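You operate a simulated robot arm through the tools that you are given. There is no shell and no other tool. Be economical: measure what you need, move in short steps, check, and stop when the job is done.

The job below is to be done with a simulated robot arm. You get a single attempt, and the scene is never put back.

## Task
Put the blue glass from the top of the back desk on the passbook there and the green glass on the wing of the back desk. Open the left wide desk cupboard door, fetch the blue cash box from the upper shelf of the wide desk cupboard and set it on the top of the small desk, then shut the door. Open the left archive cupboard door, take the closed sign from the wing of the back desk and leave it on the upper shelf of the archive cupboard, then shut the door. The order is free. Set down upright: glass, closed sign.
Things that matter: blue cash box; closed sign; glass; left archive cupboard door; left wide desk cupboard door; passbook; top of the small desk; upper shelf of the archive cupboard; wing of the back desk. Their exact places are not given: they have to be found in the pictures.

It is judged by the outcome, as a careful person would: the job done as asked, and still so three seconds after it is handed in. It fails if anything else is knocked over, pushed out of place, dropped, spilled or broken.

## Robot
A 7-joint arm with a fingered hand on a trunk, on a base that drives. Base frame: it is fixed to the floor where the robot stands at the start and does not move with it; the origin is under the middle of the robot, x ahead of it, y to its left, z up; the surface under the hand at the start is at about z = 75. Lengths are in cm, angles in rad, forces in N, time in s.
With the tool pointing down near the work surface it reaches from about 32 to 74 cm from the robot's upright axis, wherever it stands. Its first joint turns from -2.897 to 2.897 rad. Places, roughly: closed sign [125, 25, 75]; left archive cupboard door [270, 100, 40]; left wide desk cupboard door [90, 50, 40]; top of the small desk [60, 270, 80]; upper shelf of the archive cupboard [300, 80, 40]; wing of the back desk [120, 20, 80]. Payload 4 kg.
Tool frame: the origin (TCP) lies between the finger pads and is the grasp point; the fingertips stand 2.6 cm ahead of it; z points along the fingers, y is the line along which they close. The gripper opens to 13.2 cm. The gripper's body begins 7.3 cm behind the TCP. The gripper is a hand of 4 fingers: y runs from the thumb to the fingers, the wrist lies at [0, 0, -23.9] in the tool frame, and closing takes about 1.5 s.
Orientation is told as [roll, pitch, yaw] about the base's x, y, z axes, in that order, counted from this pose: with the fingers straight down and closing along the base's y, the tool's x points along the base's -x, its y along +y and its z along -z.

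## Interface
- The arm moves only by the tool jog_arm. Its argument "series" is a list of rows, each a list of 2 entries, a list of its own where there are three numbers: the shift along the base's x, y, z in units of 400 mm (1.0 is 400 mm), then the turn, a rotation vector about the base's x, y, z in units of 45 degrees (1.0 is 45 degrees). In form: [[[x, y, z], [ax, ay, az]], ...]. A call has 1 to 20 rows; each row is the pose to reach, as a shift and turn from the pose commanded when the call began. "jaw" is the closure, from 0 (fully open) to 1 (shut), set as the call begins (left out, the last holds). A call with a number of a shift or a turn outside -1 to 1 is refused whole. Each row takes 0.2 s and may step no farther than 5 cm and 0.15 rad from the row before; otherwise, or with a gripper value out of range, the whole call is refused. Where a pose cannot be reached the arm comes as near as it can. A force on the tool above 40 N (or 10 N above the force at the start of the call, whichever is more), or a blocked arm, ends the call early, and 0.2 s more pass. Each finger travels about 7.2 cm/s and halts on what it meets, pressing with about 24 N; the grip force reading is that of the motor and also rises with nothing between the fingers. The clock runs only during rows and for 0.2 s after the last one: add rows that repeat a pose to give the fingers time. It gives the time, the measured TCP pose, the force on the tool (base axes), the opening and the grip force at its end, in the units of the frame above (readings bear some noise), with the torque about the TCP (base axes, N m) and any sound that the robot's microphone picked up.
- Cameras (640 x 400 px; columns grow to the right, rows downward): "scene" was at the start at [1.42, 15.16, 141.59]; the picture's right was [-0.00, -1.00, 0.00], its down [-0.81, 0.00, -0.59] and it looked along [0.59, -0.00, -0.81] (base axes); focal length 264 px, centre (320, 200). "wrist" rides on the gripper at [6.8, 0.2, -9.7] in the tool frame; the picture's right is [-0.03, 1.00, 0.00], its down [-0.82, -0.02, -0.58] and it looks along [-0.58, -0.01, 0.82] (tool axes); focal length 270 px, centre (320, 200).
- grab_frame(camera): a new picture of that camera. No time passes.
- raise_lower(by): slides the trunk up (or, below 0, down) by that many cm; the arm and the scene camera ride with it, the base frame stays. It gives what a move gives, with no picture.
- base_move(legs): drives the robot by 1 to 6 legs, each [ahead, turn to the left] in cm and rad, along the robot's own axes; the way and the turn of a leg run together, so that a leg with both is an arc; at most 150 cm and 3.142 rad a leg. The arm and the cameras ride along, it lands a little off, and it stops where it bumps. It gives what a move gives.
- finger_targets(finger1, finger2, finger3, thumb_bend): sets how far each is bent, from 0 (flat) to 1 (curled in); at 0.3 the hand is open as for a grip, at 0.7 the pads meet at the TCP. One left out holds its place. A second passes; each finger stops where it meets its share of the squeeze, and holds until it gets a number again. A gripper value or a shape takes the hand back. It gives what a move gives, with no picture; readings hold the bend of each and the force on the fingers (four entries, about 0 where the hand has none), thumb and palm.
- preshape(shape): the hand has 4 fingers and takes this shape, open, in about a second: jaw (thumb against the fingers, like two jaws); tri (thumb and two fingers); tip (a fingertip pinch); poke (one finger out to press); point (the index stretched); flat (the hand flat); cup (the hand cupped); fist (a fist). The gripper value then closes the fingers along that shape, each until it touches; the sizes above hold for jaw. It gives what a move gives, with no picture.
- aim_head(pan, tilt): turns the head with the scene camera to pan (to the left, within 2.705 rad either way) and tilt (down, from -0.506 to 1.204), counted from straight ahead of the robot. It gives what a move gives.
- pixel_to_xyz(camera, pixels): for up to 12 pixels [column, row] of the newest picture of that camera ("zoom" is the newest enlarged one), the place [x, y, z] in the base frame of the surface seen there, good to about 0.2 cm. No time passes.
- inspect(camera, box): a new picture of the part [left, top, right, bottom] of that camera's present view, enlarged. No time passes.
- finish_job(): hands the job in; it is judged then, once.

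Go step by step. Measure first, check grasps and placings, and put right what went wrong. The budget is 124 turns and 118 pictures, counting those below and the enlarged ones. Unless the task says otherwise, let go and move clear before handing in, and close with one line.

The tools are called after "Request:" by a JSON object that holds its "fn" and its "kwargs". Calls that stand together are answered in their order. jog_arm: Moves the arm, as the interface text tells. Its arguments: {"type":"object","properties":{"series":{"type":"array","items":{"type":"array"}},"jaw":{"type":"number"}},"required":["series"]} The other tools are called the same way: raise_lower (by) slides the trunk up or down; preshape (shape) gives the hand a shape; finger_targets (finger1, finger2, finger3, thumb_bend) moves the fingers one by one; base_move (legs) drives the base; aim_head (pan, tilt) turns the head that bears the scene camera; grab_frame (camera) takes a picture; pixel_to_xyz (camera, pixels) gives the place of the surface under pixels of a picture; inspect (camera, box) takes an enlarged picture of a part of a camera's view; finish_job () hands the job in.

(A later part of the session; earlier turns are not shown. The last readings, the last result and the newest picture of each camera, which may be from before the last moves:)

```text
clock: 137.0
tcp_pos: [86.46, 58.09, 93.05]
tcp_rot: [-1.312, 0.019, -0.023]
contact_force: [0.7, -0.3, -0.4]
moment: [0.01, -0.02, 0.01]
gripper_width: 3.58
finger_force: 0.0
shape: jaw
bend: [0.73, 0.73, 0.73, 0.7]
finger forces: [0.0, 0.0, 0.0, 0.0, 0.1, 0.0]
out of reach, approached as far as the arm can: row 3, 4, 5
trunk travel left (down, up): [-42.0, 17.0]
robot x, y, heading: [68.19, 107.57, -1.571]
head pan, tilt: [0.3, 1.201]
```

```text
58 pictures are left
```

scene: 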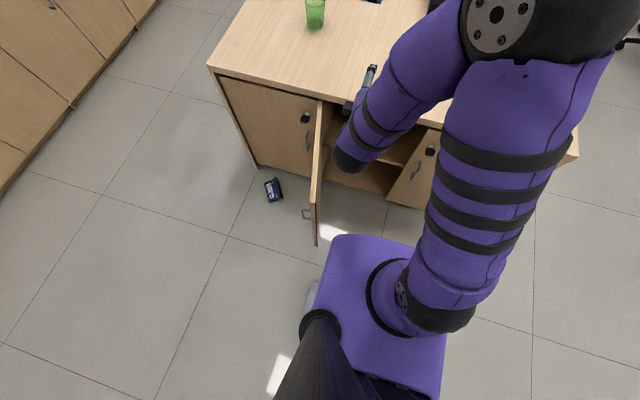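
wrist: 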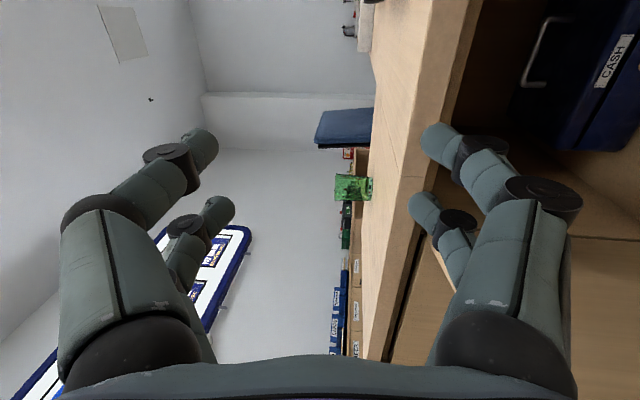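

The arm now comes down from above on the right, and the hand is 11 cm outside the desk edge. I'll lower the trunk and look.

Request:
{"fn": "raise_lower", "kwargs": {"by": -38}}

Request:
{"fn": "aim_head", "kwargs": {"pan": 0.2, "tilt": 0.7}}

Request:
{"fn": "grab_frame", "kwargs": {"camera": "scene"}}

Request:
{"fn": "grab_frame", "kwargs": {"camera": "wrist"}}

```text
clock: 140.6
tcp_pos: [86.48, 58.3, 54.9]
tcp_rot: [-1.31, 0.022, -0.025]
contact_force: [0.6, -0.3, -0.5]
moment: [-0.01, 0.01, -0.02]
gripper_width: 3.57
finger_force: 0.1
shape: jaw
bend: [0.73, 0.73, 0.73, 0.7]
finger forces: [0.1, 0.1, 0.0, 0.0, 0.1, 0.1]
trunk travel left (down, up): [-4.0, 55.0]
robot x, y, heading: [67.82, 107.48, -1.569]
head pan, tilt: [0.3, 1.201]
```

```text
clock: 141.6
tcp_pos: [86.34, 58.25, 54.91]
tcp_rot: [-1.308, 0.022, -0.025]
contact_force: [-0.1, -0.5, 0.1]
moment: [-0.03, -0.03, 0.01]
gripper_width: 3.58
finger_force: 0.1
shape: jaw
bend: [0.73, 0.73, 0.73, 0.7]
finger forces: [0.1, 0.0, 0.0, 0.1, 0.1, 0.1]
trunk travel left (down, up): [-4.0, 55.0]
robot x, y, heading: [68.7, 107.17, -1.57]
head pan, tilt: [0.201, 0.7]
```

```text
57 pictures are left
```

scene: 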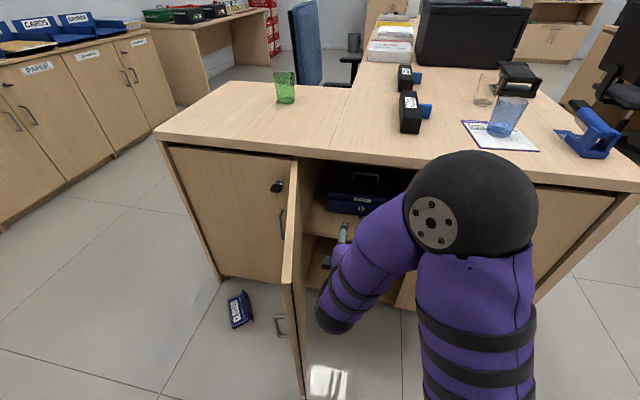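

```text
56 pictures are left
```

wrist: 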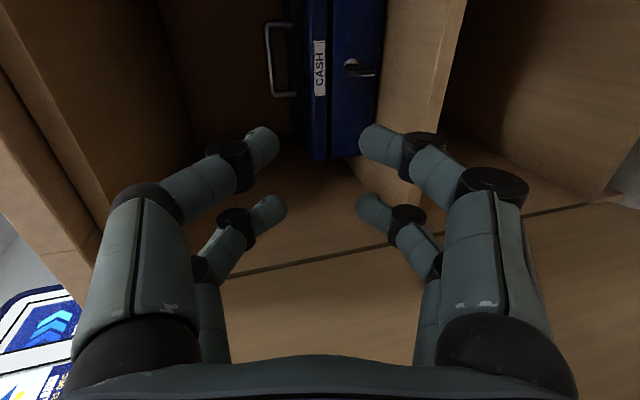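

The wrist view (its right is down) shows the box and its handle bar at (268,60). I'll measure the bar exactly.

Request:
{"fn": "pixel_to_xyz", "kwargs": {"camera": "wrist", "pixels": [[267, 40], [268, 60], [270, 80], [280, 94], [280, 24], [300, 60], [316, 110], [350, 110], [330, 150], [110, 100], [90, 200], [375, 60]]}}

Request:
{"fn": "inspect", "kwargs": {"camera": "wrist", "box": [200, 0, 440, 160]}}

```text
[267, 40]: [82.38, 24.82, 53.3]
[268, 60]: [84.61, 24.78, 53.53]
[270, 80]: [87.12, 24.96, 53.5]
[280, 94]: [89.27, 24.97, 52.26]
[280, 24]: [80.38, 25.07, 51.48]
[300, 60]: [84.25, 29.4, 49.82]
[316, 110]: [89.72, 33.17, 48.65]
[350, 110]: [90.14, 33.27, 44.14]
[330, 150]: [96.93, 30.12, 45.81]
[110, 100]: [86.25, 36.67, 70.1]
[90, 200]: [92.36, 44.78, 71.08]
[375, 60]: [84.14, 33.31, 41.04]
```

```text
2.50 times, centred on (320, 80) of wrist
```

zoom: 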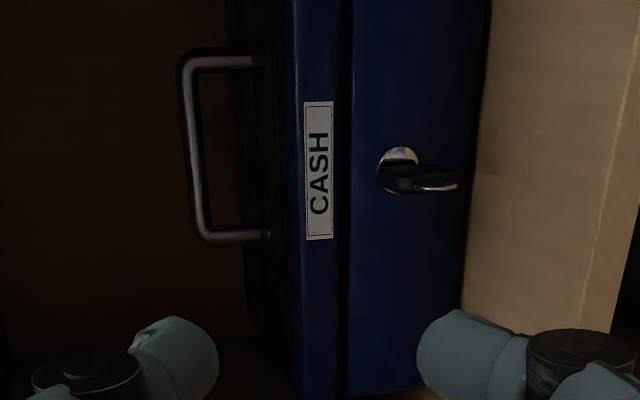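

The bar is at z=53.4, y≈24.7, x 80.5–89, with the box top at 49.8. I'll approach along the tilted axis, stopping 5 cm short to check.

Request:
{"fn": "jog_arm", "kwargs": {"series": [[[-0.015, -0.07, 0.05], [0, 0, 0]], [[-0.03, -0.14, 0.1], [0, 0, 0]], [[-0.043, -0.206, 0.152], [0, 0, 0]], [[-0.043, -0.29, 0.13], [0, 0, 0]], [[-0.043, -0.373, 0.107], [0, 0, 0]], [[-0.043, -0.456, 0.085], [0, 0, 0]], [[-0.043, -0.54, 0.063], [0, 0, 0]], [[-0.043, -0.623, 0.04], [0, 0, 0]], [[-0.043, -0.706, 0.018], [0, 0, 0]]]}}

Request:
{"fn": "grab_frame", "kwargs": {"camera": "wrist"}}

Request:
{"fn": "grab_frame", "kwargs": {"camera": "scene"}}

```text
clock: 143.6
tcp_pos: [84.72, 29.84, 55.76]
tcp_rot: [-1.308, 0.02, -0.024]
contact_force: [-0.2, -0.2, -0.2]
moment: [0.0, 0.0, 0.0]
gripper_width: 3.59
finger_force: 0.0
shape: jaw
bend: [0.73, 0.73, 0.73, 0.7]
finger forces: [0.0, 0.1, 0.0, 0.0, 0.1, 0.0]
trunk travel left (down, up): [-4.0, 55.0]
robot x, y, heading: [68.2, 107.18, -1.574]
head pan, tilt: [0.201, 0.7]
```

```text
54 pictures are left
```

wrist: 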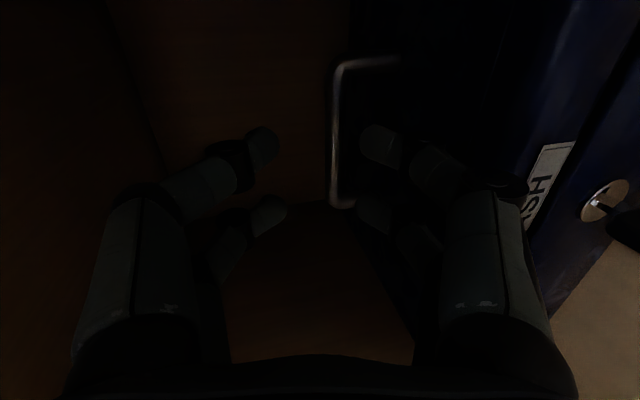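

```text
53 pictures are left
```

scene: 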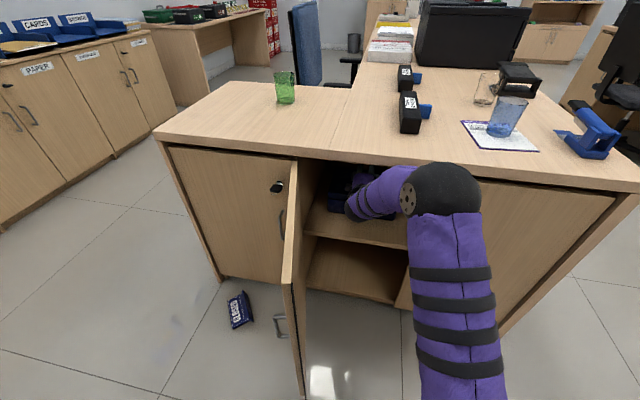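

The bar lies between the fingers, at column 338 between 275 and 362. I'll go in the last 5 cm and close.

Request:
{"fn": "jog_arm", "kwargs": {"series": [[[0, -0.04, -0.011], [0, 0, 0]], [[0, -0.08, -0.022], [0, 0, 0]], [[0, -0.121, -0.033], [0, 0, 0]], [[0, -0.121, -0.033], [0, 0, 0]]]}}

Request:
{"fn": "jog_arm", "kwargs": {"series": [[[0, 0, 0], [0, 0, 0]], [[0, 0, 0], [0, 0, 0]], [[0, 0, 0], [0, 0, 0]], [[0, 0, 0], [0, 0, 0]], [[0, 0, 0], [0, 0, 0]]], "jaw": 1.0}}

Request:
{"fn": "grab_frame", "kwargs": {"camera": "wrist"}}

```text
clock: 144.6
tcp_pos: [84.78, 25.11, 54.65]
tcp_rot: [-1.312, 0.018, -0.024]
contact_force: [0.1, 3.5, 10.1]
moment: [0.61, -0.12, 0.03]
gripper_width: 3.47
finger_force: 0.0
shape: jaw
bend: [0.73, 0.73, 0.73, 0.7]
finger forces: [2.9, 7.8, 0.0, 0.1, 0.0, 0.0]
trunk travel left (down, up): [-4.0, 55.0]
robot x, y, heading: [68.0, 107.27, -1.571]
head pan, tilt: [0.201, 0.7]
```

```text
clock: 145.8
tcp_pos: [84.67, 25.1, 54.34]
tcp_rot: [-1.31, 0.019, -0.025]
contact_force: [1.3, -10.6, 3.1]
moment: [-0.08, 0.06, 0.05]
gripper_width: 0.01
finger_force: 24.1
shape: jaw
bend: [0.75, 0.74, 0.63, 0.66]
finger forces: [0.0, 0.0, 0.1, 0.0, 0.0, 0.0]
trunk travel left (down, up): [-4.0, 55.0]
robot x, y, heading: [68.42, 107.16, -1.566]
head pan, tilt: [0.201, 0.7]
```

```text
52 pictures are left
```

wrist: 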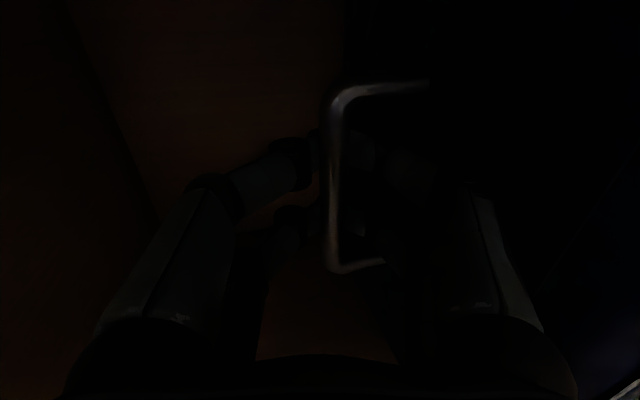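

The fingers meet beyond the bar, caging it just as with the door handle. I'll lift 4 cm gently.

Request:
{"fn": "jog_arm", "kwargs": {"series": [[[0, 0.005, 0.02], [0, 0, 0]], [[0, 0.01, 0.04], [0, 0, 0]], [[0, 0.01, 0.07], [0, 0, 0]], [[0, 0.01, 0.1], [0, 0, 0]], [[0, 0.01, 0.1], [0, 0, 0]]]}}

Request:
{"fn": "inspect", "kwargs": {"camera": "scene", "box": [260, 130, 500, 320]}}

Request:
{"fn": "grab_frame", "kwargs": {"camera": "wrist"}}

```text
clock: 147.0
tcp_pos: [84.67, 25.64, 58.22]
tcp_rot: [-1.304, 0.021, -0.023]
contact_force: [0.2, -0.2, -15.9]
moment: [-0.07, -0.03, -0.02]
gripper_width: 0.0
finger_force: 24.5
shape: jaw
bend: [0.73, 0.74, 0.65, 0.73]
finger forces: [2.8, 5.8, 0.0, 0.1, 0.1, 0.0]
trunk travel left (down, up): [-4.0, 55.0]
robot x, y, heading: [68.47, 107.06, -1.573]
head pan, tilt: [0.201, 0.7]
```

```text
2.11 times, centred on (380, 225) of scene
```

zoom: 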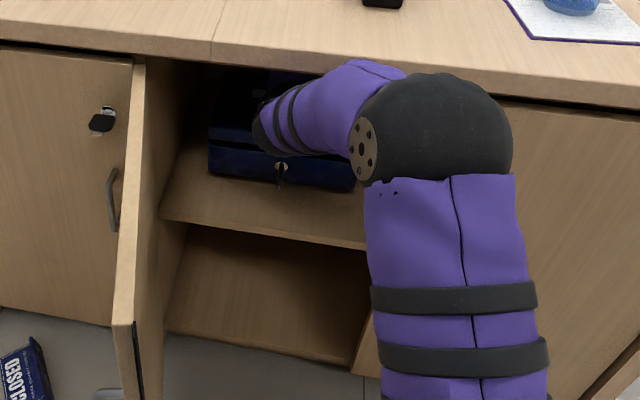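

```text
50 pictures are left
```

wrist: 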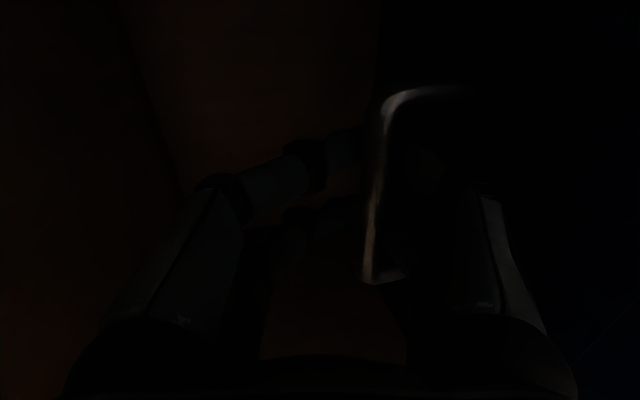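

The box has lifted free, with about 16 N hanging on the fingers. I'll back the base straight out, keeping the box level.

Request:
{"fn": "base_move", "kwargs": {"legs": [[-50, 0]]}}

Request:
{"fn": "grab_frame", "kwargs": {"camera": "scene"}}

Request:
{"fn": "grab_frame", "kwargs": {"camera": "wrist"}}

```text
clock: 149.9
tcp_pos: [84.89, 71.91, 58.14]
tcp_rot: [-1.305, 0.021, -0.019]
contact_force: [0.9, 2.5, -15.5]
moment: [0.0, 0.03, -0.04]
gripper_width: 0.0
finger_force: 23.8
shape: jaw
bend: [0.73, 0.74, 0.66, 0.73]
finger forces: [3.2, 5.9, 0.0, 0.0, 0.1, 0.0]
trunk travel left (down, up): [-4.0, 55.0]
robot x, y, heading: [67.73, 153.28, -1.58]
head pan, tilt: [0.201, 0.7]
```

```text
49 pictures are left
```

scene: 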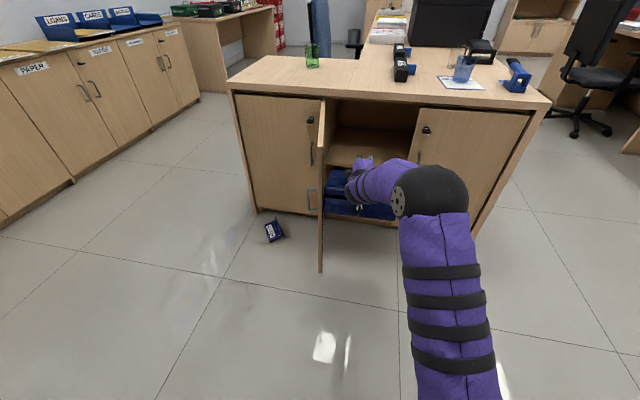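

```text
48 pictures are left
```

wrist: 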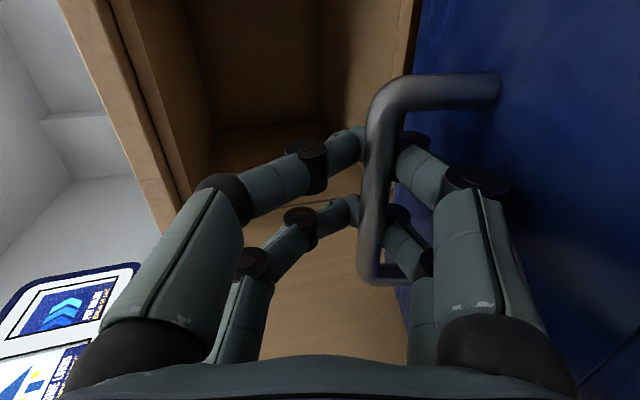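

The bar is well caged and the box is out of the cupboard. Before backing further I'll look behind for the small desk.

Request:
{"fn": "aim_head", "kwargs": {"pan": 2.4, "tilt": 0.6}}

Request:
{"fn": "grab_frame", "kwargs": {"camera": "scene"}}

Request:
{"fn": "aim_head", "kwargs": {"pan": -2.6, "tilt": 0.6}}

Request:
{"fn": "grab_frame", "kwargs": {"camera": "scene"}}

Request:
{"fn": "pixel_to_xyz", "kwargs": {"camera": "scene", "pixels": [[20, 200], [100, 200], [200, 200], [320, 200], [440, 200], [540, 200], [620, 200], [100, 100], [320, 100], [540, 100], [200, 300], [440, 300]]}}

```text
clock: 152.0
tcp_pos: [84.88, 71.87, 58.13]
tcp_rot: [-1.306, 0.019, -0.02]
contact_force: [0.3, -0.9, -16.6]
moment: [-0.19, 0.02, 0.03]
gripper_width: 0.01
finger_force: 23.9
shape: jaw
bend: [0.73, 0.74, 0.66, 0.73]
finger forces: [7.7, 8.5, 0.0, 0.0, 0.0, 0.1]
trunk travel left (down, up): [-4.0, 55.0]
robot x, y, heading: [68.22, 153.43, -1.579]
head pan, tilt: [2.4, 0.6]
```

```text
47 pictures are left
```

scene: 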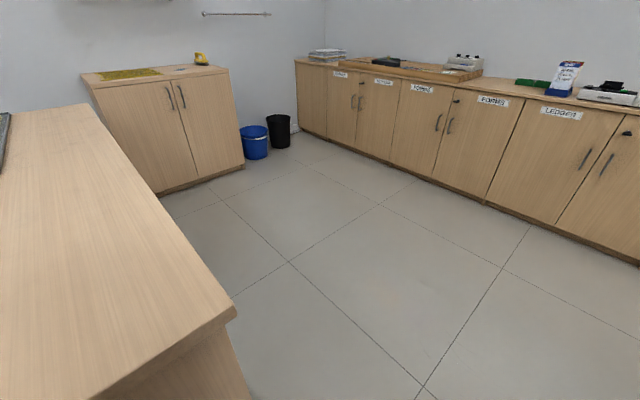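

```text
clock: 155.9
tcp_pos: [84.89, 71.89, 58.17]
tcp_rot: [-1.306, 0.021, -0.019]
contact_force: [1.1, 1.1, -16.0]
moment: [-0.14, -0.04, -0.01]
gripper_width: 0.0
finger_force: 24.1
shape: jaw
bend: [0.73, 0.74, 0.66, 0.73]
finger forces: [7.1, 8.0, 0.0, 0.1, 0.1, 0.0]
trunk travel left (down, up): [-4.0, 55.0]
robot x, y, heading: [67.65, 153.6, -1.576]
head pan, tilt: [-2.601, 0.6]
```

```text
46 pictures are left
```

scene: 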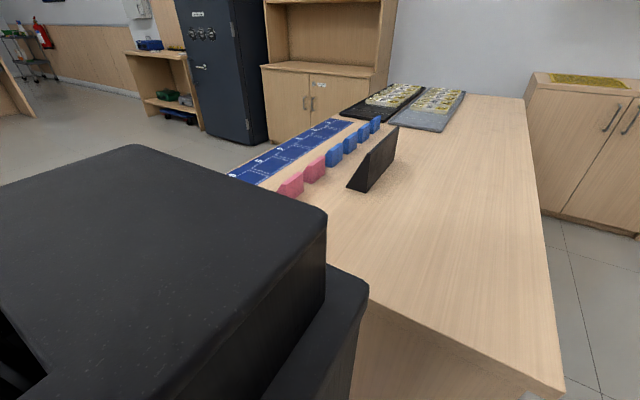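

```text
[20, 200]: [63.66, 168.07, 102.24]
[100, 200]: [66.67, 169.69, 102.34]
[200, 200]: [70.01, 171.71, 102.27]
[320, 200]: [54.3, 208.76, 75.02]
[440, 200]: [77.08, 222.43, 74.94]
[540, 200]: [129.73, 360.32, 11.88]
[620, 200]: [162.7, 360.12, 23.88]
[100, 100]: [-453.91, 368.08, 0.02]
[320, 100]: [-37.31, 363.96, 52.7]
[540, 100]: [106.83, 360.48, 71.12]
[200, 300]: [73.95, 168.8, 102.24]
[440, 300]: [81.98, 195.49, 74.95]
```

The base stopped 4 cm short, close against the small desk's near end. The items on that desk look undisturbed. I'll measure the free area of its top and then drive forward off it.

Request:
{"fn": "pixel_to_xyz", "kwargs": {"camera": "scene", "pixels": [[375, 300], [560, 385], [535, 110], [240, 180], [360, 185], [390, 140], [390, 160], [300, 190], [340, 180], [520, 300], [470, 250], [430, 125]]}}

Request:
{"fn": "inspect", "kwargs": {"camera": "scene", "box": [200, 60, 640, 400]}}

```text
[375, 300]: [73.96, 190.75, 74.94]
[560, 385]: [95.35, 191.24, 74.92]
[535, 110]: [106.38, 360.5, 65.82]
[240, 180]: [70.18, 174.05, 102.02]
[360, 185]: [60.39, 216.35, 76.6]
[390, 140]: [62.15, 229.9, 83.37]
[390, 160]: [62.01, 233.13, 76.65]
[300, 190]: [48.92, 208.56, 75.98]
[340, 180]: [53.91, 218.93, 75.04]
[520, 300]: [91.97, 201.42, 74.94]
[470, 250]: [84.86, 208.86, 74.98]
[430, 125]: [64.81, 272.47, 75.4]
```

```text
1.18 times, centred on (420, 230) of scene
```

zoom: 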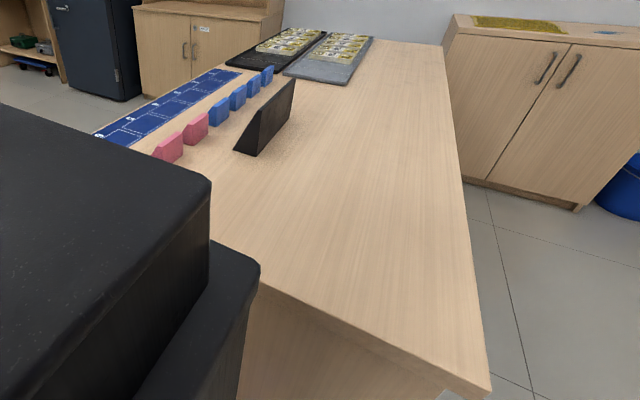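

The free area on the small desk is x 66–95, y 192–260, with its top at z=75. I'll raise the box well above everything first.

Request:
{"fn": "raise_lower", "kwargs": {"by": 48}}

```text
refused: 48 is not a number from -40 to 40
```

Request:
{"fn": "raise_lower", "kwargs": {"by": 40}}

Request:
{"fn": "jog_arm", "kwargs": {"series": [[[0, 0.05, 0.06], [0, 0, 0]], [[0, 0.11, 0.1], [0, 0, 0]], [[0, 0.18, 0.14], [0, 0, 0]], [[0, 0.26, 0.16], [0, 0, 0]], [[0, 0.34, 0.18], [0, 0, 0]], [[0, 0.42, 0.18], [0, 0, 0]], [[0, 0.5, 0.18], [0, 0, 0]]]}}

Request:
{"fn": "aim_head", "kwargs": {"pan": 0.0, "tilt": 0.8}}

Request:
{"fn": "grab_frame", "kwargs": {"camera": "scene"}}

```text
clock: 159.7
tcp_pos: [84.92, 71.79, 98.0]
tcp_rot: [-1.305, 0.021, -0.019]
contact_force: [0.7, -0.7, -16.1]
moment: [-0.19, -0.02, 0.0]
gripper_width: 0.0
finger_force: 24.1
shape: jaw
bend: [0.73, 0.74, 0.66, 0.73]
finger forces: [7.4, 8.1, 0.0, 0.1, 0.0, 0.1]
trunk travel left (down, up): [-44.0, 15.0]
robot x, y, heading: [68.25, 153.69, -1.575]
head pan, tilt: [-2.601, 0.6]
```

```text
clock: 161.3
tcp_pos: [84.85, 91.94, 105.28]
tcp_rot: [-1.305, 0.021, -0.02]
contact_force: [-0.6, 1.5, -15.4]
moment: [-0.1, 0.16, -0.01]
gripper_width: 0.0
finger_force: 23.7
shape: jaw
bend: [0.73, 0.74, 0.66, 0.73]
finger forces: [5.0, 10.2, 0.0, 0.1, 0.0, 0.1]
trunk travel left (down, up): [-44.0, 15.0]
robot x, y, heading: [68.03, 153.21, -1.574]
head pan, tilt: [-2.601, 0.6]
```

```text
clock: 163.7
tcp_pos: [85.07, 92.07, 105.32]
tcp_rot: [-1.305, 0.019, -0.018]
contact_force: [0.4, 0.5, -16.9]
moment: [-0.15, 0.05, 0.0]
gripper_width: 0.0
finger_force: 23.8
shape: jaw
bend: [0.73, 0.74, 0.66, 0.73]
finger forces: [7.0, 8.8, 0.1, 0.1, 0.1, 0.1]
trunk travel left (down, up): [-44.0, 15.0]
robot x, y, heading: [67.57, 153.11, -1.58]
head pan, tilt: [0.0, 0.799]
```

```text
44 pictures are left
```

scene: 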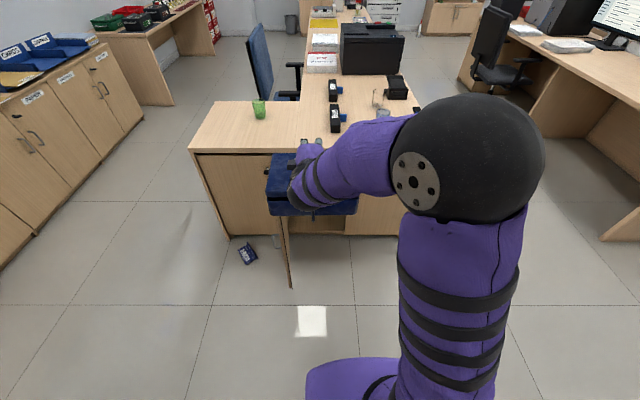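

The box is held high and level. I'll drive forward off the small desk and then turn round towards it.

Request:
{"fn": "base_move", "kwargs": {"legs": [[17, 0], [0, 1.571], [31, 0], [0, 1.571]]}}

Request:
{"fn": "grab_frame", "kwargs": {"camera": "scene"}}

Request:
{"fn": "pixel_to_xyz", "kwargs": {"camera": "scene", "pixels": [[100, 250], [200, 120], [180, 160], [250, 100], [330, 120], [380, 150], [270, 200], [330, 200]]}}

```text
clock: 175.3
tcp_pos: [81.54, 198.47, 105.33]
tcp_rot: [-1.306, 0.021, 3.13]
contact_force: [-0.7, -0.9, -16.2]
moment: [0.17, 0.0, 0.01]
gripper_width: 0.0
finger_force: 24.2
shape: jaw
bend: [0.73, 0.74, 0.66, 0.73]
finger forces: [8.3, 7.6, 0.0, 0.1, 0.0, 0.0]
trunk travel left (down, up): [-44.0, 15.0]
robot x, y, heading: [98.67, 137.24, 1.575]
head pan, tilt: [0.0, 0.799]
```

```text
43 pictures are left
```

scene: 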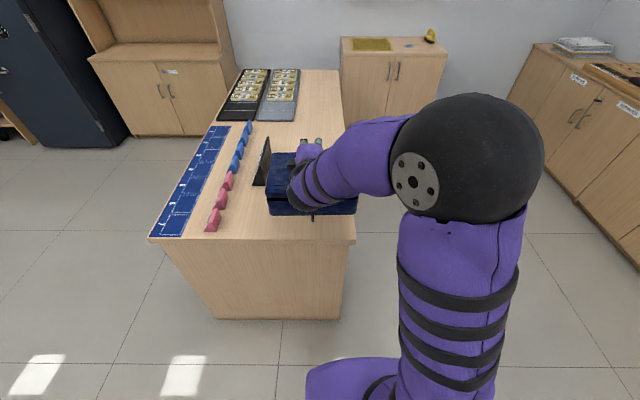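

```text
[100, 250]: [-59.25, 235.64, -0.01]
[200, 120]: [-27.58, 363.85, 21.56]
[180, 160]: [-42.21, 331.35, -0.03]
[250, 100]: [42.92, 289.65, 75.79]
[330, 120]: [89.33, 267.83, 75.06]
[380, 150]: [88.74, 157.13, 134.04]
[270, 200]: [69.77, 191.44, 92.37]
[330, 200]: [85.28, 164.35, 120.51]
```

The box hangs above the free end of the small desk. I'll move it 8 cm further in and lower it to just above the top.

Request:
{"fn": "jog_arm", "kwargs": {"series": [[[0, 0.1, 0], [0, 0, 0]], [[0.01, 0.21, 0], [0, 0, 0]], [[0.01, 0.21, -0.08], [0, 0, 0]], [[0.01, 0.21, -0.16], [0, 0, 0]], [[0.01, 0.21, -0.24], [0, 0, 0]], [[0.01, 0.21, -0.29], [0, 0, 0]], [[0.01, 0.21, -0.32], [0, 0, 0]]]}}

Request:
{"fn": "grab_frame", "kwargs": {"camera": "scene"}}

Request:
{"fn": "grab_frame", "kwargs": {"camera": "wrist"}}

```text
clock: 176.9
tcp_pos: [81.91, 206.93, 92.14]
tcp_rot: [-1.301, 0.022, 3.129]
contact_force: [-0.3, 0.5, -18.6]
moment: [0.18, 0.03, -0.06]
gripper_width: 0.0
finger_force: 24.3
shape: jaw
bend: [0.73, 0.74, 0.66, 0.74]
finger forces: [8.5, 8.8, 0.0, 0.1, 0.0, 0.1]
trunk travel left (down, up): [-44.0, 15.0]
robot x, y, heading: [99.0, 137.05, 1.571]
head pan, tilt: [0.0, 0.799]
```

```text
42 pictures are left
```

scene: 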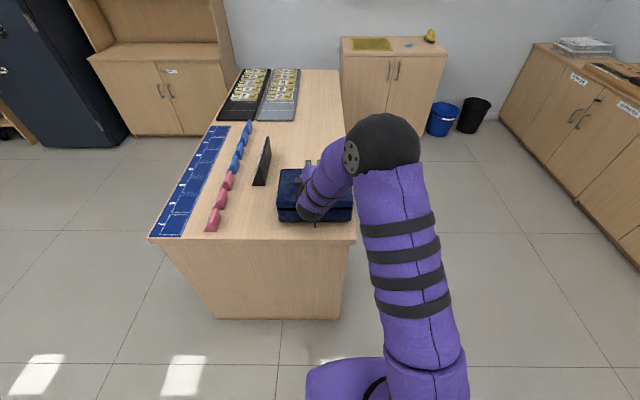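

```text
41 pictures are left
```

wrist: 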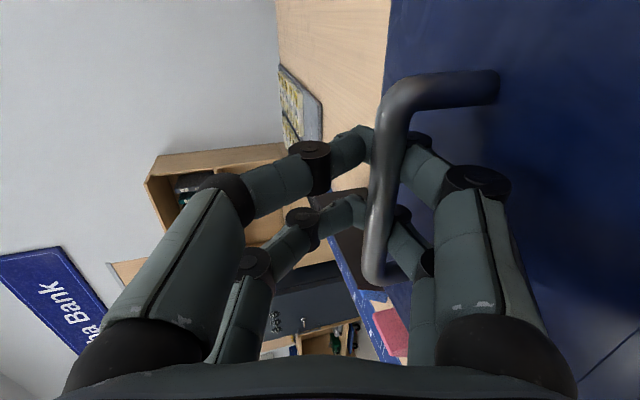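

The box's right side at (350,215) looks close to the desk edge, so I'll measure before setting it down.

Request:
{"fn": "pixel_to_xyz", "kwargs": {"camera": "scene", "pixels": [[280, 218], [349, 217], [282, 175], [300, 220], [345, 205], [354, 238], [349, 180], [344, 130], [258, 185], [290, 235]]}}

```text
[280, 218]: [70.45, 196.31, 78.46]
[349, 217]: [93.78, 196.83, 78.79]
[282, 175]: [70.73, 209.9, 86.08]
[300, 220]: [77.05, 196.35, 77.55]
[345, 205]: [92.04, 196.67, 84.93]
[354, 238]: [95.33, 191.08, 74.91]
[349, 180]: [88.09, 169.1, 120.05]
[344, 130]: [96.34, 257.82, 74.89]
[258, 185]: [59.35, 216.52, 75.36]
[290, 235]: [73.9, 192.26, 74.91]
```

The box spans x 70–94 and the desk edge is at 96. I'll shift it 2 cm inward and lower it until the load comes off.

Request:
{"fn": "jog_arm", "kwargs": {"series": [[[-0.05, 0.02, 0], [0, 0, 0]], [[-0.05, 0.02, -0.025], [0, 0, 0]], [[-0.05, 0.02, -0.045], [0, 0, 0]], [[-0.05, 0.02, -0.06], [0, 0, 0]], [[-0.05, 0.02, -0.06], [0, 0, 0]]]}}

```text
clock: 178.2
tcp_pos: [80.06, 207.56, 90.16]
tcp_rot: [-1.31, 0.021, 3.13]
contact_force: [0.4, 1.2, 0.3]
moment: [0.04, 0.01, 0.02]
gripper_width: 0.02
finger_force: 24.6
shape: jaw
bend: [0.73, 0.74, 0.66, 0.74]
finger forces: [0.0, 0.0, 0.1, 0.0, 0.0, 0.0]
trunk travel left (down, up): [-44.0, 15.0]
robot x, y, heading: [99.1, 137.07, 1.573]
head pan, tilt: [0.0, 0.799]
```

The load is off, so the box rests on the desk. I'll open just enough and draw back along the hand's axis.

Request:
{"fn": "jog_arm", "kwargs": {"series": [[[0, 0, 0], [0, 0, 0]], [[0, 0, 0], [0, 0, 0]], [[0, 0, 0], [0, 0, 0]], [[0, 0, 0.005], [0, 0, 0]]], "jaw": 0.73}}

Request:
{"fn": "jog_arm", "kwargs": {"series": [[[0, -0.04, 0.011], [0, 0, 0]], [[0, -0.09, 0.025], [0, 0, 0]], [[0, -0.15, 0.041], [0, 0, 0]], [[0, -0.22, 0.06], [0, 0, 0]], [[0, -0.29, 0.08], [0, 0, 0]], [[0, -0.36, 0.13], [0, 0, 0]]]}}

Request:
{"fn": "grab_frame", "kwargs": {"camera": "scene"}}

```text
clock: 179.2
tcp_pos: [80.2, 207.51, 90.39]
tcp_rot: [-1.306, 0.022, 3.129]
contact_force: [0.8, -0.8, -1.1]
moment: [0.0, 0.02, -0.01]
gripper_width: 3.52
finger_force: 0.1
shape: jaw
bend: [0.73, 0.73, 0.73, 0.7]
finger forces: [0.1, 0.1, 0.0, 0.0, 0.1, 0.1]
trunk travel left (down, up): [-44.0, 15.0]
robot x, y, heading: [98.99, 137.05, 1.569]
head pan, tilt: [0.0, 0.799]
```

```text
clock: 180.6
tcp_pos: [80.43, 193.22, 95.64]
tcp_rot: [-1.306, 0.02, 3.127]
contact_force: [0.2, 0.0, -0.2]
moment: [0.01, -0.01, 0.0]
gripper_width: 3.54
finger_force: 0.1
shape: jaw
bend: [0.73, 0.73, 0.73, 0.7]
finger forces: [0.1, 0.0, 0.1, 0.0, 0.0, 0.0]
trunk travel left (down, up): [-44.0, 15.0]
robot x, y, heading: [98.92, 136.85, 1.572]
head pan, tilt: [0.0, 0.799]
```

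```text
40 pictures are left
```

scene: 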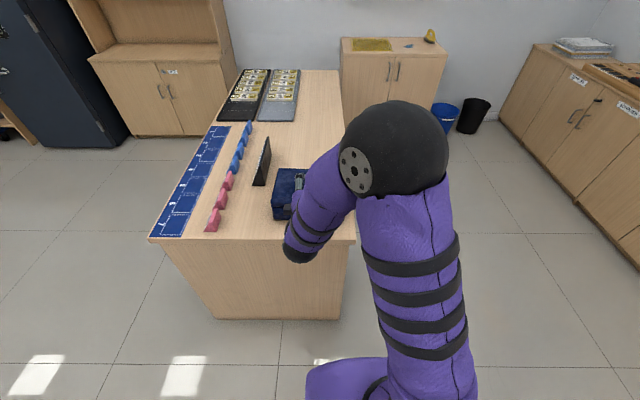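

The cash box stands on the small desk at (290,195). Now I'll turn the hand down, ready to go back and shut the cupboard door.

Request:
{"fn": "jog_arm", "kwargs": {"series": [[[0, -0.03, 0.03], [-0.15, 0, 0]], [[0, -0.06, 0.06], [-0.3, 0, 0]], [[0, -0.09, 0.09], [-0.45, 0, 0]], [[0, -0.12, 0.1], [-0.6, 0, 0]], [[0, -0.15, 0.1], [-0.75, 0, 0]], [[0, -0.18, 0.1], [-0.9, 0, 0]], [[0, -0.2, 0.1], [-1.0, 0, 0]]], "jaw": 1.0}}

Request:
{"fn": "grab_frame", "kwargs": {"camera": "scene"}}

```text
clock: 182.2
tcp_pos: [79.88, 185.17, 99.54]
tcp_rot: [-0.521, 0.026, -3.135]
contact_force: [0.4, -0.2, 0.2]
moment: [0.01, -0.02, 0.01]
gripper_width: 0.0
finger_force: 24.0
shape: jaw
bend: [0.62, 0.63, 0.63, 0.7]
finger forces: [0.0, 0.0, 0.0, 0.0, 0.0, 0.0]
trunk travel left (down, up): [-44.0, 15.0]
robot x, y, heading: [99.13, 137.1, 1.57]
head pan, tilt: [0.0, 0.799]
```

```text
39 pictures are left
```

scene: 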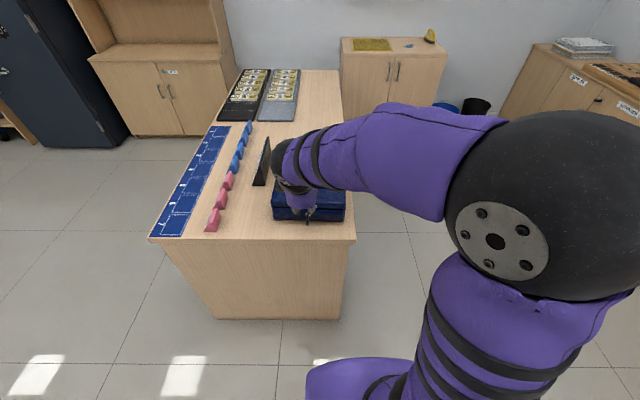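

The hand is tilted 30° from vertical with the fingers shut. I'll add some tilt so that the fingertips lead, then drive round to the open door.

Request:
{"fn": "jog_arm", "kwargs": {"series": [[[0, -0.03, 0.02], [0.15, 0, 0]], [[0, -0.06, 0.02], [0.3, 0, 0]], [[0, -0.08, 0.02], [0.4, 0, 0]]]}}

Request:
{"fn": "base_move", "kwargs": {"legs": [[0, 2.47], [24, 0], [0, 0.67]]}}

Request:
{"fn": "grab_frame", "kwargs": {"camera": "scene"}}

Request:
{"fn": "pixel_to_xyz", "kwargs": {"camera": "scene", "pixels": [[320, 200], [280, 250], [260, 150]]}}

```text
clock: 182.9
tcp_pos: [79.97, 182.06, 100.51]
tcp_rot: [-0.836, 0.023, 3.139]
contact_force: [0.0, -0.1, 0.5]
moment: [0.01, 0.03, -0.03]
gripper_width: 0.0
finger_force: 24.2
shape: jaw
bend: [0.62, 0.63, 0.63, 0.7]
finger forces: [0.0, 0.1, 0.0, 0.0, 0.0, 0.1]
trunk travel left (down, up): [-44.0, 15.0]
robot x, y, heading: [99.02, 137.12, 1.572]
head pan, tilt: [0.0, 0.799]
```

```text
clock: 193.2
tcp_pos: [101.48, 72.96, 100.44]
tcp_rot: [-0.837, 0.024, -0.026]
contact_force: [-0.3, 0.2, -0.2]
moment: [-0.02, -0.03, 0.01]
gripper_width: 0.01
finger_force: 24.1
shape: jaw
bend: [0.62, 0.63, 0.63, 0.7]
finger forces: [0.0, 0.0, 0.1, 0.1, 0.0, 0.0]
trunk travel left (down, up): [-44.0, 15.0]
robot x, y, heading: [83.71, 118.55, -1.589]
head pan, tilt: [0.0, 0.799]
```

```text
38 pictures are left
```

scene: 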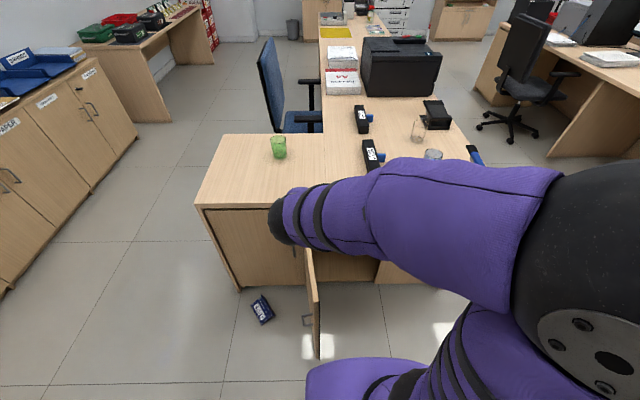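

```text
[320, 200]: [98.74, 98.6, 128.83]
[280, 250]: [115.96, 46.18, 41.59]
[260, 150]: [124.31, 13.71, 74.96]
```

The hand is above the door. I'll shift it to the door's outer side and lower it there.

Request:
{"fn": "jog_arm", "kwargs": {"series": [[[0.08, 0.04, 0], [0, 0, 0]], [[0.16, 0.08, 0], [0, 0, 0]], [[0.24, 0.13, 0], [0, 0, 0]], [[0.33, 0.17, 0], [0, 0, 0]]]}}

Request:
{"fn": "raise_lower", "kwargs": {"by": -40}}

Request:
{"fn": "grab_frame", "kwargs": {"camera": "scene"}}

Request:
{"fn": "grab_frame", "kwargs": {"camera": "wrist"}}

```text
clock: 194.2
tcp_pos: [114.6, 79.99, 100.2]
tcp_rot: [-0.835, 0.023, -0.028]
contact_force: [0.3, -0.7, 0.1]
moment: [0.01, 0.03, 0.02]
gripper_width: 0.01
finger_force: 24.4
shape: jaw
bend: [0.62, 0.63, 0.63, 0.7]
finger forces: [0.0, 0.0, 0.0, 0.1, 0.0, 0.0]
trunk travel left (down, up): [-44.0, 15.0]
robot x, y, heading: [84.04, 118.96, -1.593]
head pan, tilt: [0.0, 0.799]
```

```text
clock: 198.0
tcp_pos: [114.72, 79.88, 60.17]
tcp_rot: [-0.836, 0.025, -0.026]
contact_force: [0.3, 0.3, -1.1]
moment: [-0.02, 0.02, -0.02]
gripper_width: 0.0
finger_force: 23.7
shape: jaw
bend: [0.62, 0.63, 0.63, 0.7]
finger forces: [0.0, 0.1, 0.1, 0.0, 0.0, 0.1]
trunk travel left (down, up): [-4.0, 55.0]
robot x, y, heading: [83.64, 118.82, -1.593]
head pan, tilt: [0.0, 0.799]
```

```text
37 pictures are left
```

scene: 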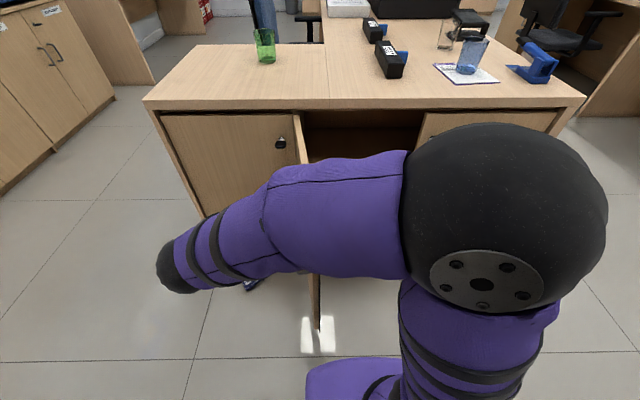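

```text
36 pictures are left
```

wrist: 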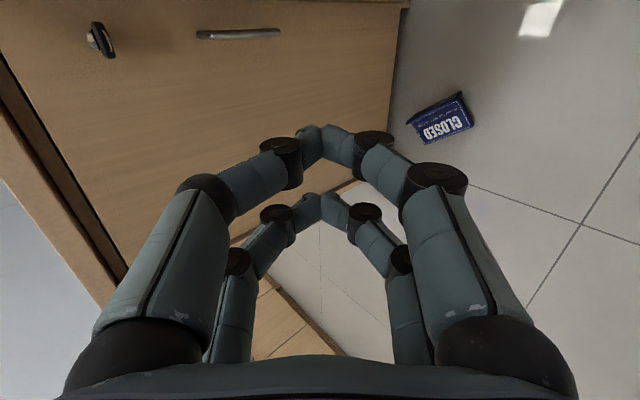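

The hand is beside the door's outer face with the fingers shut. I'll push it along the closing arc, first half.

Request:
{"fn": "jog_arm", "kwargs": {"series": [[[-0.09, -0.025, 0], [0, 0, 0]], [[-0.18, -0.05, 0], [0, 0, 0]], [[-0.27, -0.07, 0], [0, 0, 0]], [[-0.336, -0.076, 0], [0, 0, 0]], [[-0.4, -0.083, 0], [0, 0, 0]], [[-0.465, -0.098, 0], [0, 0, 0]], [[-0.528, -0.115, 0], [0, 0, 0]], [[-0.588, -0.143, 0], [0, 0, 0]], [[-0.648, -0.173, 0], [0, 0, 0]], [[-0.7, -0.208, 0], [0, 0, 0]], [[-0.753, -0.248, 0], [0, 0, 0]]]}}

Request:
{"fn": "grab_frame", "kwargs": {"camera": "scene"}}

```text
clock: 200.4
tcp_pos: [84.28, 69.96, 60.09]
tcp_rot: [-0.838, 0.024, -0.027]
contact_force: [0.3, 0.5, -0.2]
moment: [-0.02, 0.03, 0.0]
gripper_width: 0.0
finger_force: 23.6
shape: jaw
bend: [0.62, 0.63, 0.63, 0.7]
finger forces: [0.0, 0.0, 0.0, 0.0, 0.0, 0.0]
trunk travel left (down, up): [-4.0, 55.0]
robot x, y, heading: [83.32, 118.7, -1.594]
head pan, tilt: [0.0, 0.799]
```

```text
35 pictures are left
```

scene: 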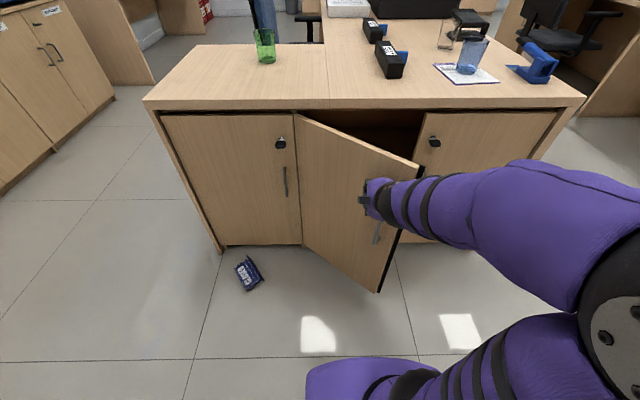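

The door is half shut. I'll continue to full closure.

Request:
{"fn": "jog_arm", "kwargs": {"series": [[[-0.042, -0.044, 0], [0, 0, 0]], [[-0.087, -0.094, 0], [0, 0, 0]], [[-0.125, -0.144, 0], [0, 0, 0]], [[-0.16, -0.199, 0], [0, 0, 0]], [[-0.19, -0.259, 0], [0, 0, 0]], [[-0.215, -0.319, 0], [0, 0, 0]], [[-0.235, -0.382, 0], [0, 0, 0]], [[-0.247, -0.45, 0], [0, 0, 0]], [[-0.255, -0.49, 0], [0, 0, 0]], [[-0.257, -0.515, 0], [0, 0, 0]]]}}

Request:
{"fn": "inspect", "kwargs": {"camera": "scene", "box": [160, 80, 560, 300]}}

```text
clock: 202.6
tcp_pos: [74.24, 49.48, 60.13]
tcp_rot: [-0.836, 0.024, -0.025]
contact_force: [-0.1, 0.0, 0.4]
moment: [-0.02, 0.01, 0.01]
gripper_width: 0.0
finger_force: 24.4
shape: jaw
bend: [0.62, 0.63, 0.63, 0.7]
finger forces: [0.0, 0.0, 0.0, 0.0, 0.0, 0.0]
out of reach, approached as far as the arm can: row 3, 6
trunk travel left (down, up): [-4.0, 55.0]
robot x, y, heading: [83.55, 118.87, -1.59]
head pan, tilt: [0.0, 0.799]
```

```text
1.60 times, centred on (360, 190) of scene
```

zoom: 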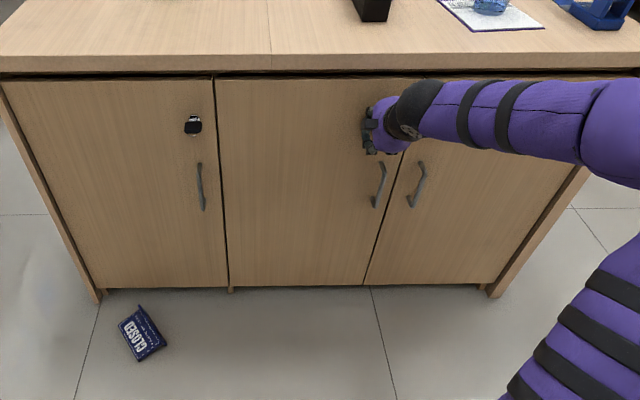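

The door looks flush. I'll press a little to be sure, then draw the hand back.

Request:
{"fn": "jog_arm", "kwargs": {"series": [[[0, -0.015, 0], [0, 0, 0]], [[0, -0.03, 0], [0, 0, 0]], [[0, -0.045, 0], [0, 0, 0]]]}}

Request:
{"fn": "jog_arm", "kwargs": {"series": [[[0, 0.08, 0], [0, 0, 0]], [[0, 0.17, 0], [0, 0, 0]], [[0, 0.27, 0], [0, 0, 0]], [[0, 0.37, 0], [0, 0, 0]]]}}

Request:
{"fn": "grab_frame", "kwargs": {"camera": "scene"}}

Request:
{"fn": "pixel_to_xyz", "kwargs": {"camera": "scene", "pixels": [[390, 130], [385, 220], [320, 200], [410, 240], [430, 220], [250, 180], [425, 150], [248, 272]]}}

```text
clock: 203.2
tcp_pos: [74.22, 48.54, 60.45]
tcp_rot: [-0.833, 0.026, -0.029]
contact_force: [2.6, 29.9, 10.1]
moment: [-0.23, -0.12, 0.3]
gripper_width: 0.01
finger_force: 24.2
shape: jaw
bend: [0.62, 0.59, 0.68, 0.69]
finger forces: [0.0, 0.0, 19.1, 0.0, 0.0, 0.1]
trunk travel left (down, up): [-4.0, 55.0]
robot x, y, heading: [83.8, 118.45, -1.596]
head pan, tilt: [0.0, 0.799]
stopped in row 3: the force on the tool passed its limit at 45 N (the readings are from after the stop); the commanded pose is now the measured one
```

```text
clock: 204.2
tcp_pos: [74.14, 63.11, 60.07]
tcp_rot: [-0.832, 0.024, -0.03]
contact_force: [-0.4, -0.8, 1.1]
moment: [-0.01, 0.0, -0.01]
gripper_width: 0.02
finger_force: 24.1
shape: jaw
bend: [0.62, 0.59, 0.68, 0.69]
finger forces: [0.0, 0.1, 0.1, 0.1, 0.1, 0.0]
trunk travel left (down, up): [-4.0, 55.0]
robot x, y, heading: [83.79, 118.71, -1.594]
head pan, tilt: [0.0, 0.799]
```

```text
33 pictures are left
```

scene: 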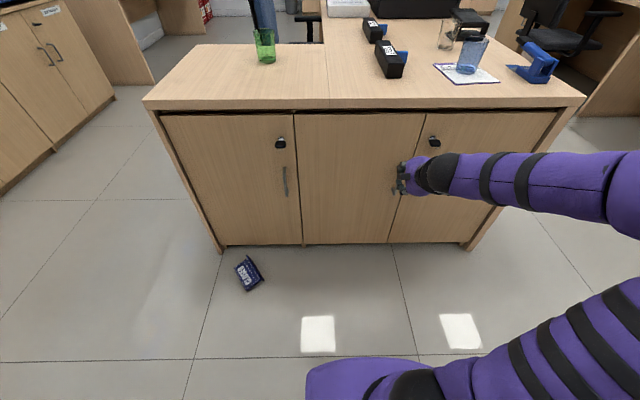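

```text
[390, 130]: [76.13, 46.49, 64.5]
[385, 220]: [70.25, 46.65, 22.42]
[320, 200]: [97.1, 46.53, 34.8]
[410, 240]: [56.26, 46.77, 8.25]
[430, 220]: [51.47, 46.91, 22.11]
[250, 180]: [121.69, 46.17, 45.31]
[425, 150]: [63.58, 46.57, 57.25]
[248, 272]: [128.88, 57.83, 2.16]
```

The wide cupboard's left door is shut, with its face flush at y≈46.5. Next is the archive cupboard: I'll raise the trunk and drive towards the wall cupboards.

Request:
{"fn": "raise_lower", "kwargs": {"by": 30}}

Request:
{"fn": "base_move", "kwargs": {"legs": [[0, 1.594], [115, 0], [0, -0.5], [20, 0], [0, 0.5]]}}

Request:
{"fn": "aim_head", "kwargs": {"pan": 0.25, "tilt": 0.75}}

Request:
{"fn": "grab_frame", "kwargs": {"camera": "scene"}}

```text
clock: 207.2
tcp_pos: [74.27, 63.09, 90.17]
tcp_rot: [-0.832, 0.023, -0.028]
contact_force: [-0.1, -0.8, -0.1]
moment: [0.01, -0.02, -0.01]
gripper_width: 0.0
finger_force: 24.3
shape: jaw
bend: [0.62, 0.59, 0.68, 0.69]
finger forces: [0.1, 0.0, 0.0, 0.0, 0.0, 0.0]
trunk travel left (down, up): [-34.0, 25.0]
robot x, y, heading: [83.79, 118.59, -1.597]
head pan, tilt: [0.0, 0.799]
```

```text
clock: 221.6
tcp_pos: [270.94, 106.49, 90.3]
tcp_rot: [-0.832, 0.024, 1.61]
contact_force: [-1.1, 0.3, -0.2]
moment: [0.03, 0.04, 0.0]
gripper_width: 0.01
finger_force: 23.7
shape: jaw
bend: [0.62, 0.59, 0.68, 0.69]
finger forces: [0.0, 0.0, 0.1, 0.1, 0.0, 0.0]
trunk travel left (down, up): [-34.0, 25.0]
robot x, y, heading: [214.79, 112.01, 0.043]
head pan, tilt: [0.0, 0.799]
```

```text
clock: 222.4
tcp_pos: [270.86, 106.6, 90.3]
tcp_rot: [-0.832, 0.025, 1.611]
contact_force: [0.1, 0.1, 0.0]
moment: [0.0, -0.01, -0.02]
gripper_width: 0.0
finger_force: 23.9
shape: jaw
bend: [0.62, 0.59, 0.68, 0.69]
finger forces: [0.1, 0.0, 0.0, 0.1, 0.0, 0.0]
trunk travel left (down, up): [-34.0, 25.0]
robot x, y, heading: [214.94, 112.27, 0.042]
head pan, tilt: [0.25, 0.75]
```

```text
32 pictures are left
```

scene: 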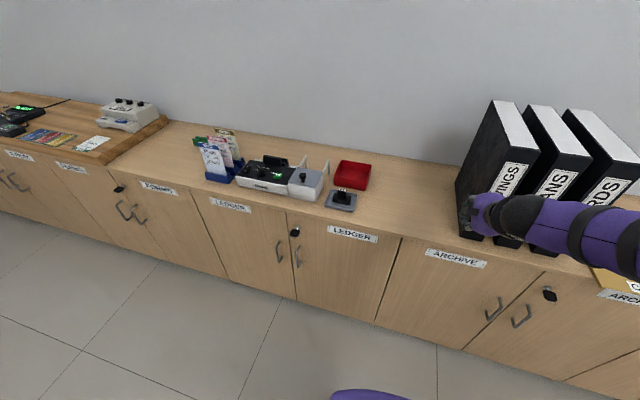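

The left ARCHIVE door spans (402,240) to (545,275) with its handle at (494,308). I'll measure it.

Request:
{"fn": "pixel_to_xyz", "kwargs": {"camera": "scene", "pixels": [[402, 242], [378, 322], [545, 272], [466, 350], [494, 308], [500, 300], [488, 318], [522, 316], [440, 290], [470, 225], [460, 160], [440, 235]]}}

```text
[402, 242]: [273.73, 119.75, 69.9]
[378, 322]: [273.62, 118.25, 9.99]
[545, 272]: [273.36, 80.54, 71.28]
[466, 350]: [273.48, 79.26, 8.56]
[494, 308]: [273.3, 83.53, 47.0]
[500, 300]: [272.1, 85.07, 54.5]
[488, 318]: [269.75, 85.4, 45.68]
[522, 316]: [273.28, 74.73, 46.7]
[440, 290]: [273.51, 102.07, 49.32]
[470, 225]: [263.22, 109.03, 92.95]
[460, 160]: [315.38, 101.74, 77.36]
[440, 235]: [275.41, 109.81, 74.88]
```

The archive face is at x=273.5, the left door's hinge at y=119 and its handle at (270,85,49). I'll position the robot as I did for the first door.

Request:
{"fn": "base_move", "kwargs": {"legs": [[-35, 0], [0, -1.04], [42, 0], [0, 1.0]]}}

Request:
{"fn": "jog_arm", "kwargs": {"series": [[[0.02, 0, 0.02], [0, -0.16, 0]], [[0.05, 0, 0.04], [0, -0.32, 0]], [[0.08, 0, 0.05], [0, -0.48, 0]], [[0.11, 0, 0.05], [0, -0.64, 0]], [[0.14, 0, 0.05], [0, -0.8, 0]], [[0.17, 0, 0.05], [0, -0.94, 0]]]}}

```text
clock: 232.6
tcp_pos: [258.33, 65.92, 90.29]
tcp_rot: [-0.832, 0.025, 1.557]
contact_force: [0.2, -0.3, -0.5]
moment: [-0.01, -0.01, 0.0]
gripper_width: 0.01
finger_force: 24.1
shape: jaw
bend: [0.62, 0.59, 0.68, 0.69]
finger forces: [0.1, 0.0, 0.0, 0.0, 0.0, 0.0]
trunk travel left (down, up): [-34.0, 25.0]
robot x, y, heading: [202.83, 74.83, -0.008]
head pan, tilt: [0.25, 0.75]
```

```text
clock: 234.0
tcp_pos: [264.25, 65.71, 94.22]
tcp_rot: [-1.506, 0.014, 1.544]
contact_force: [-1.3, 0.3, 0.6]
moment: [-0.04, 0.0, 0.01]
gripper_width: 0.03
finger_force: 23.8
shape: jaw
bend: [0.62, 0.59, 0.68, 0.69]
finger forces: [0.0, 0.0, 0.1, 0.0, 0.1, 0.0]
out of reach, approached as far as the arm can: row 6
trunk travel left (down, up): [-34.0, 25.0]
robot x, y, heading: [202.81, 74.42, -0.005]
head pan, tilt: [0.25, 0.75]
```

The hand is nearly horizontal. I'll roll it back by 90° while moving in line with the handle.

Request:
{"fn": "jog_arm", "kwargs": {"series": [[[0, 0.03, 0], [0.17, 0, 0]], [[0, 0.07, 0], [0.34, 0, 0]], [[0, 0.11, 0], [0.51, 0, 0]], [[0, 0.15, 0], [0.68, 0, 0]], [[0, 0.19, 0], [0.85, 0, 0]], [[0, 0.24, 0], [1.0, 0, 0]]], "jaw": 0.4}}

Request:
{"fn": "jog_arm", "kwargs": {"series": [[[0, 0.03, 0], [0.17, 0, 0]], [[0, 0.07, 0], [0.34, 0, 0]], [[0, 0.11, 0], [0.51, 0, 0]], [[0, 0.15, 0], [0.68, 0, 0]], [[0, 0.19, 0], [0.85, 0, 0]], [[0, 0.24, 0], [1.0, 0, 0]]]}}

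Request:
{"fn": "aim_head", "kwargs": {"pan": 0.1, "tilt": 0.8}}

Request:
{"fn": "grab_frame", "kwargs": {"camera": "scene"}}

```text
clock: 235.4
tcp_pos: [264.29, 75.36, 94.29]
tcp_rot: [-1.472, -0.777, 1.532]
contact_force: [-0.2, 0.0, -0.8]
moment: [0.0, 0.0, 0.04]
gripper_width: 7.88
finger_force: 0.1
shape: jaw
bend: [0.71, 0.71, 0.71, 0.7]
finger forces: [0.0, 0.0, 0.0, 0.0, 0.0, 0.1]
trunk travel left (down, up): [-34.0, 25.0]
robot x, y, heading: [202.99, 74.75, -0.004]
head pan, tilt: [0.25, 0.75]
```

```text
clock: 236.8
tcp_pos: [264.24, 85.38, 94.34]
tcp_rot: [-0.394, -1.545, 0.462]
contact_force: [-1.4, 0.0, 0.7]
moment: [-0.01, 0.08, -0.05]
gripper_width: 7.91
finger_force: 0.0
shape: jaw
bend: [0.71, 0.71, 0.71, 0.7]
finger forces: [0.1, 0.1, 0.0, 0.0, 0.1, 0.1]
out of reach, approached as far as the arm can: row 2, 3, 4, 5
trunk travel left (down, up): [-34.0, 25.0]
robot x, y, heading: [202.7, 74.44, -0.009]
head pan, tilt: [0.25, 0.75]
```

```text
clock: 237.5
tcp_pos: [264.44, 85.11, 93.95]
tcp_rot: [-0.139, -1.54, 0.208]
contact_force: [-1.0, 0.6, -0.1]
moment: [0.01, 0.02, 0.0]
gripper_width: 7.87
finger_force: 0.0
shape: jaw
bend: [0.71, 0.71, 0.71, 0.7]
finger forces: [0.1, 0.0, 0.0, 0.1, 0.0, 0.0]
trunk travel left (down, up): [-34.0, 25.0]
robot x, y, heading: [202.55, 74.68, -0.002]
head pan, tilt: [0.099, 0.799]
```

```text
31 pictures are left
```

scene: 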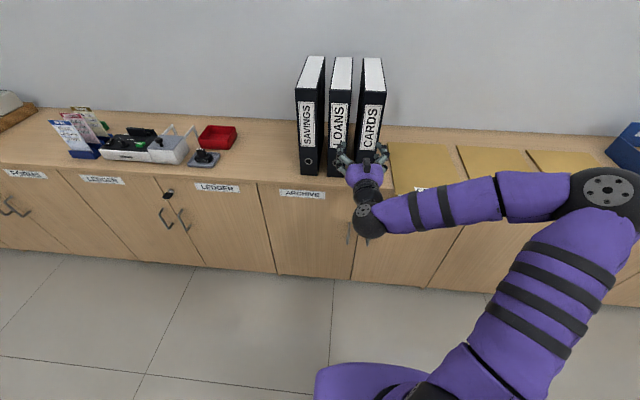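

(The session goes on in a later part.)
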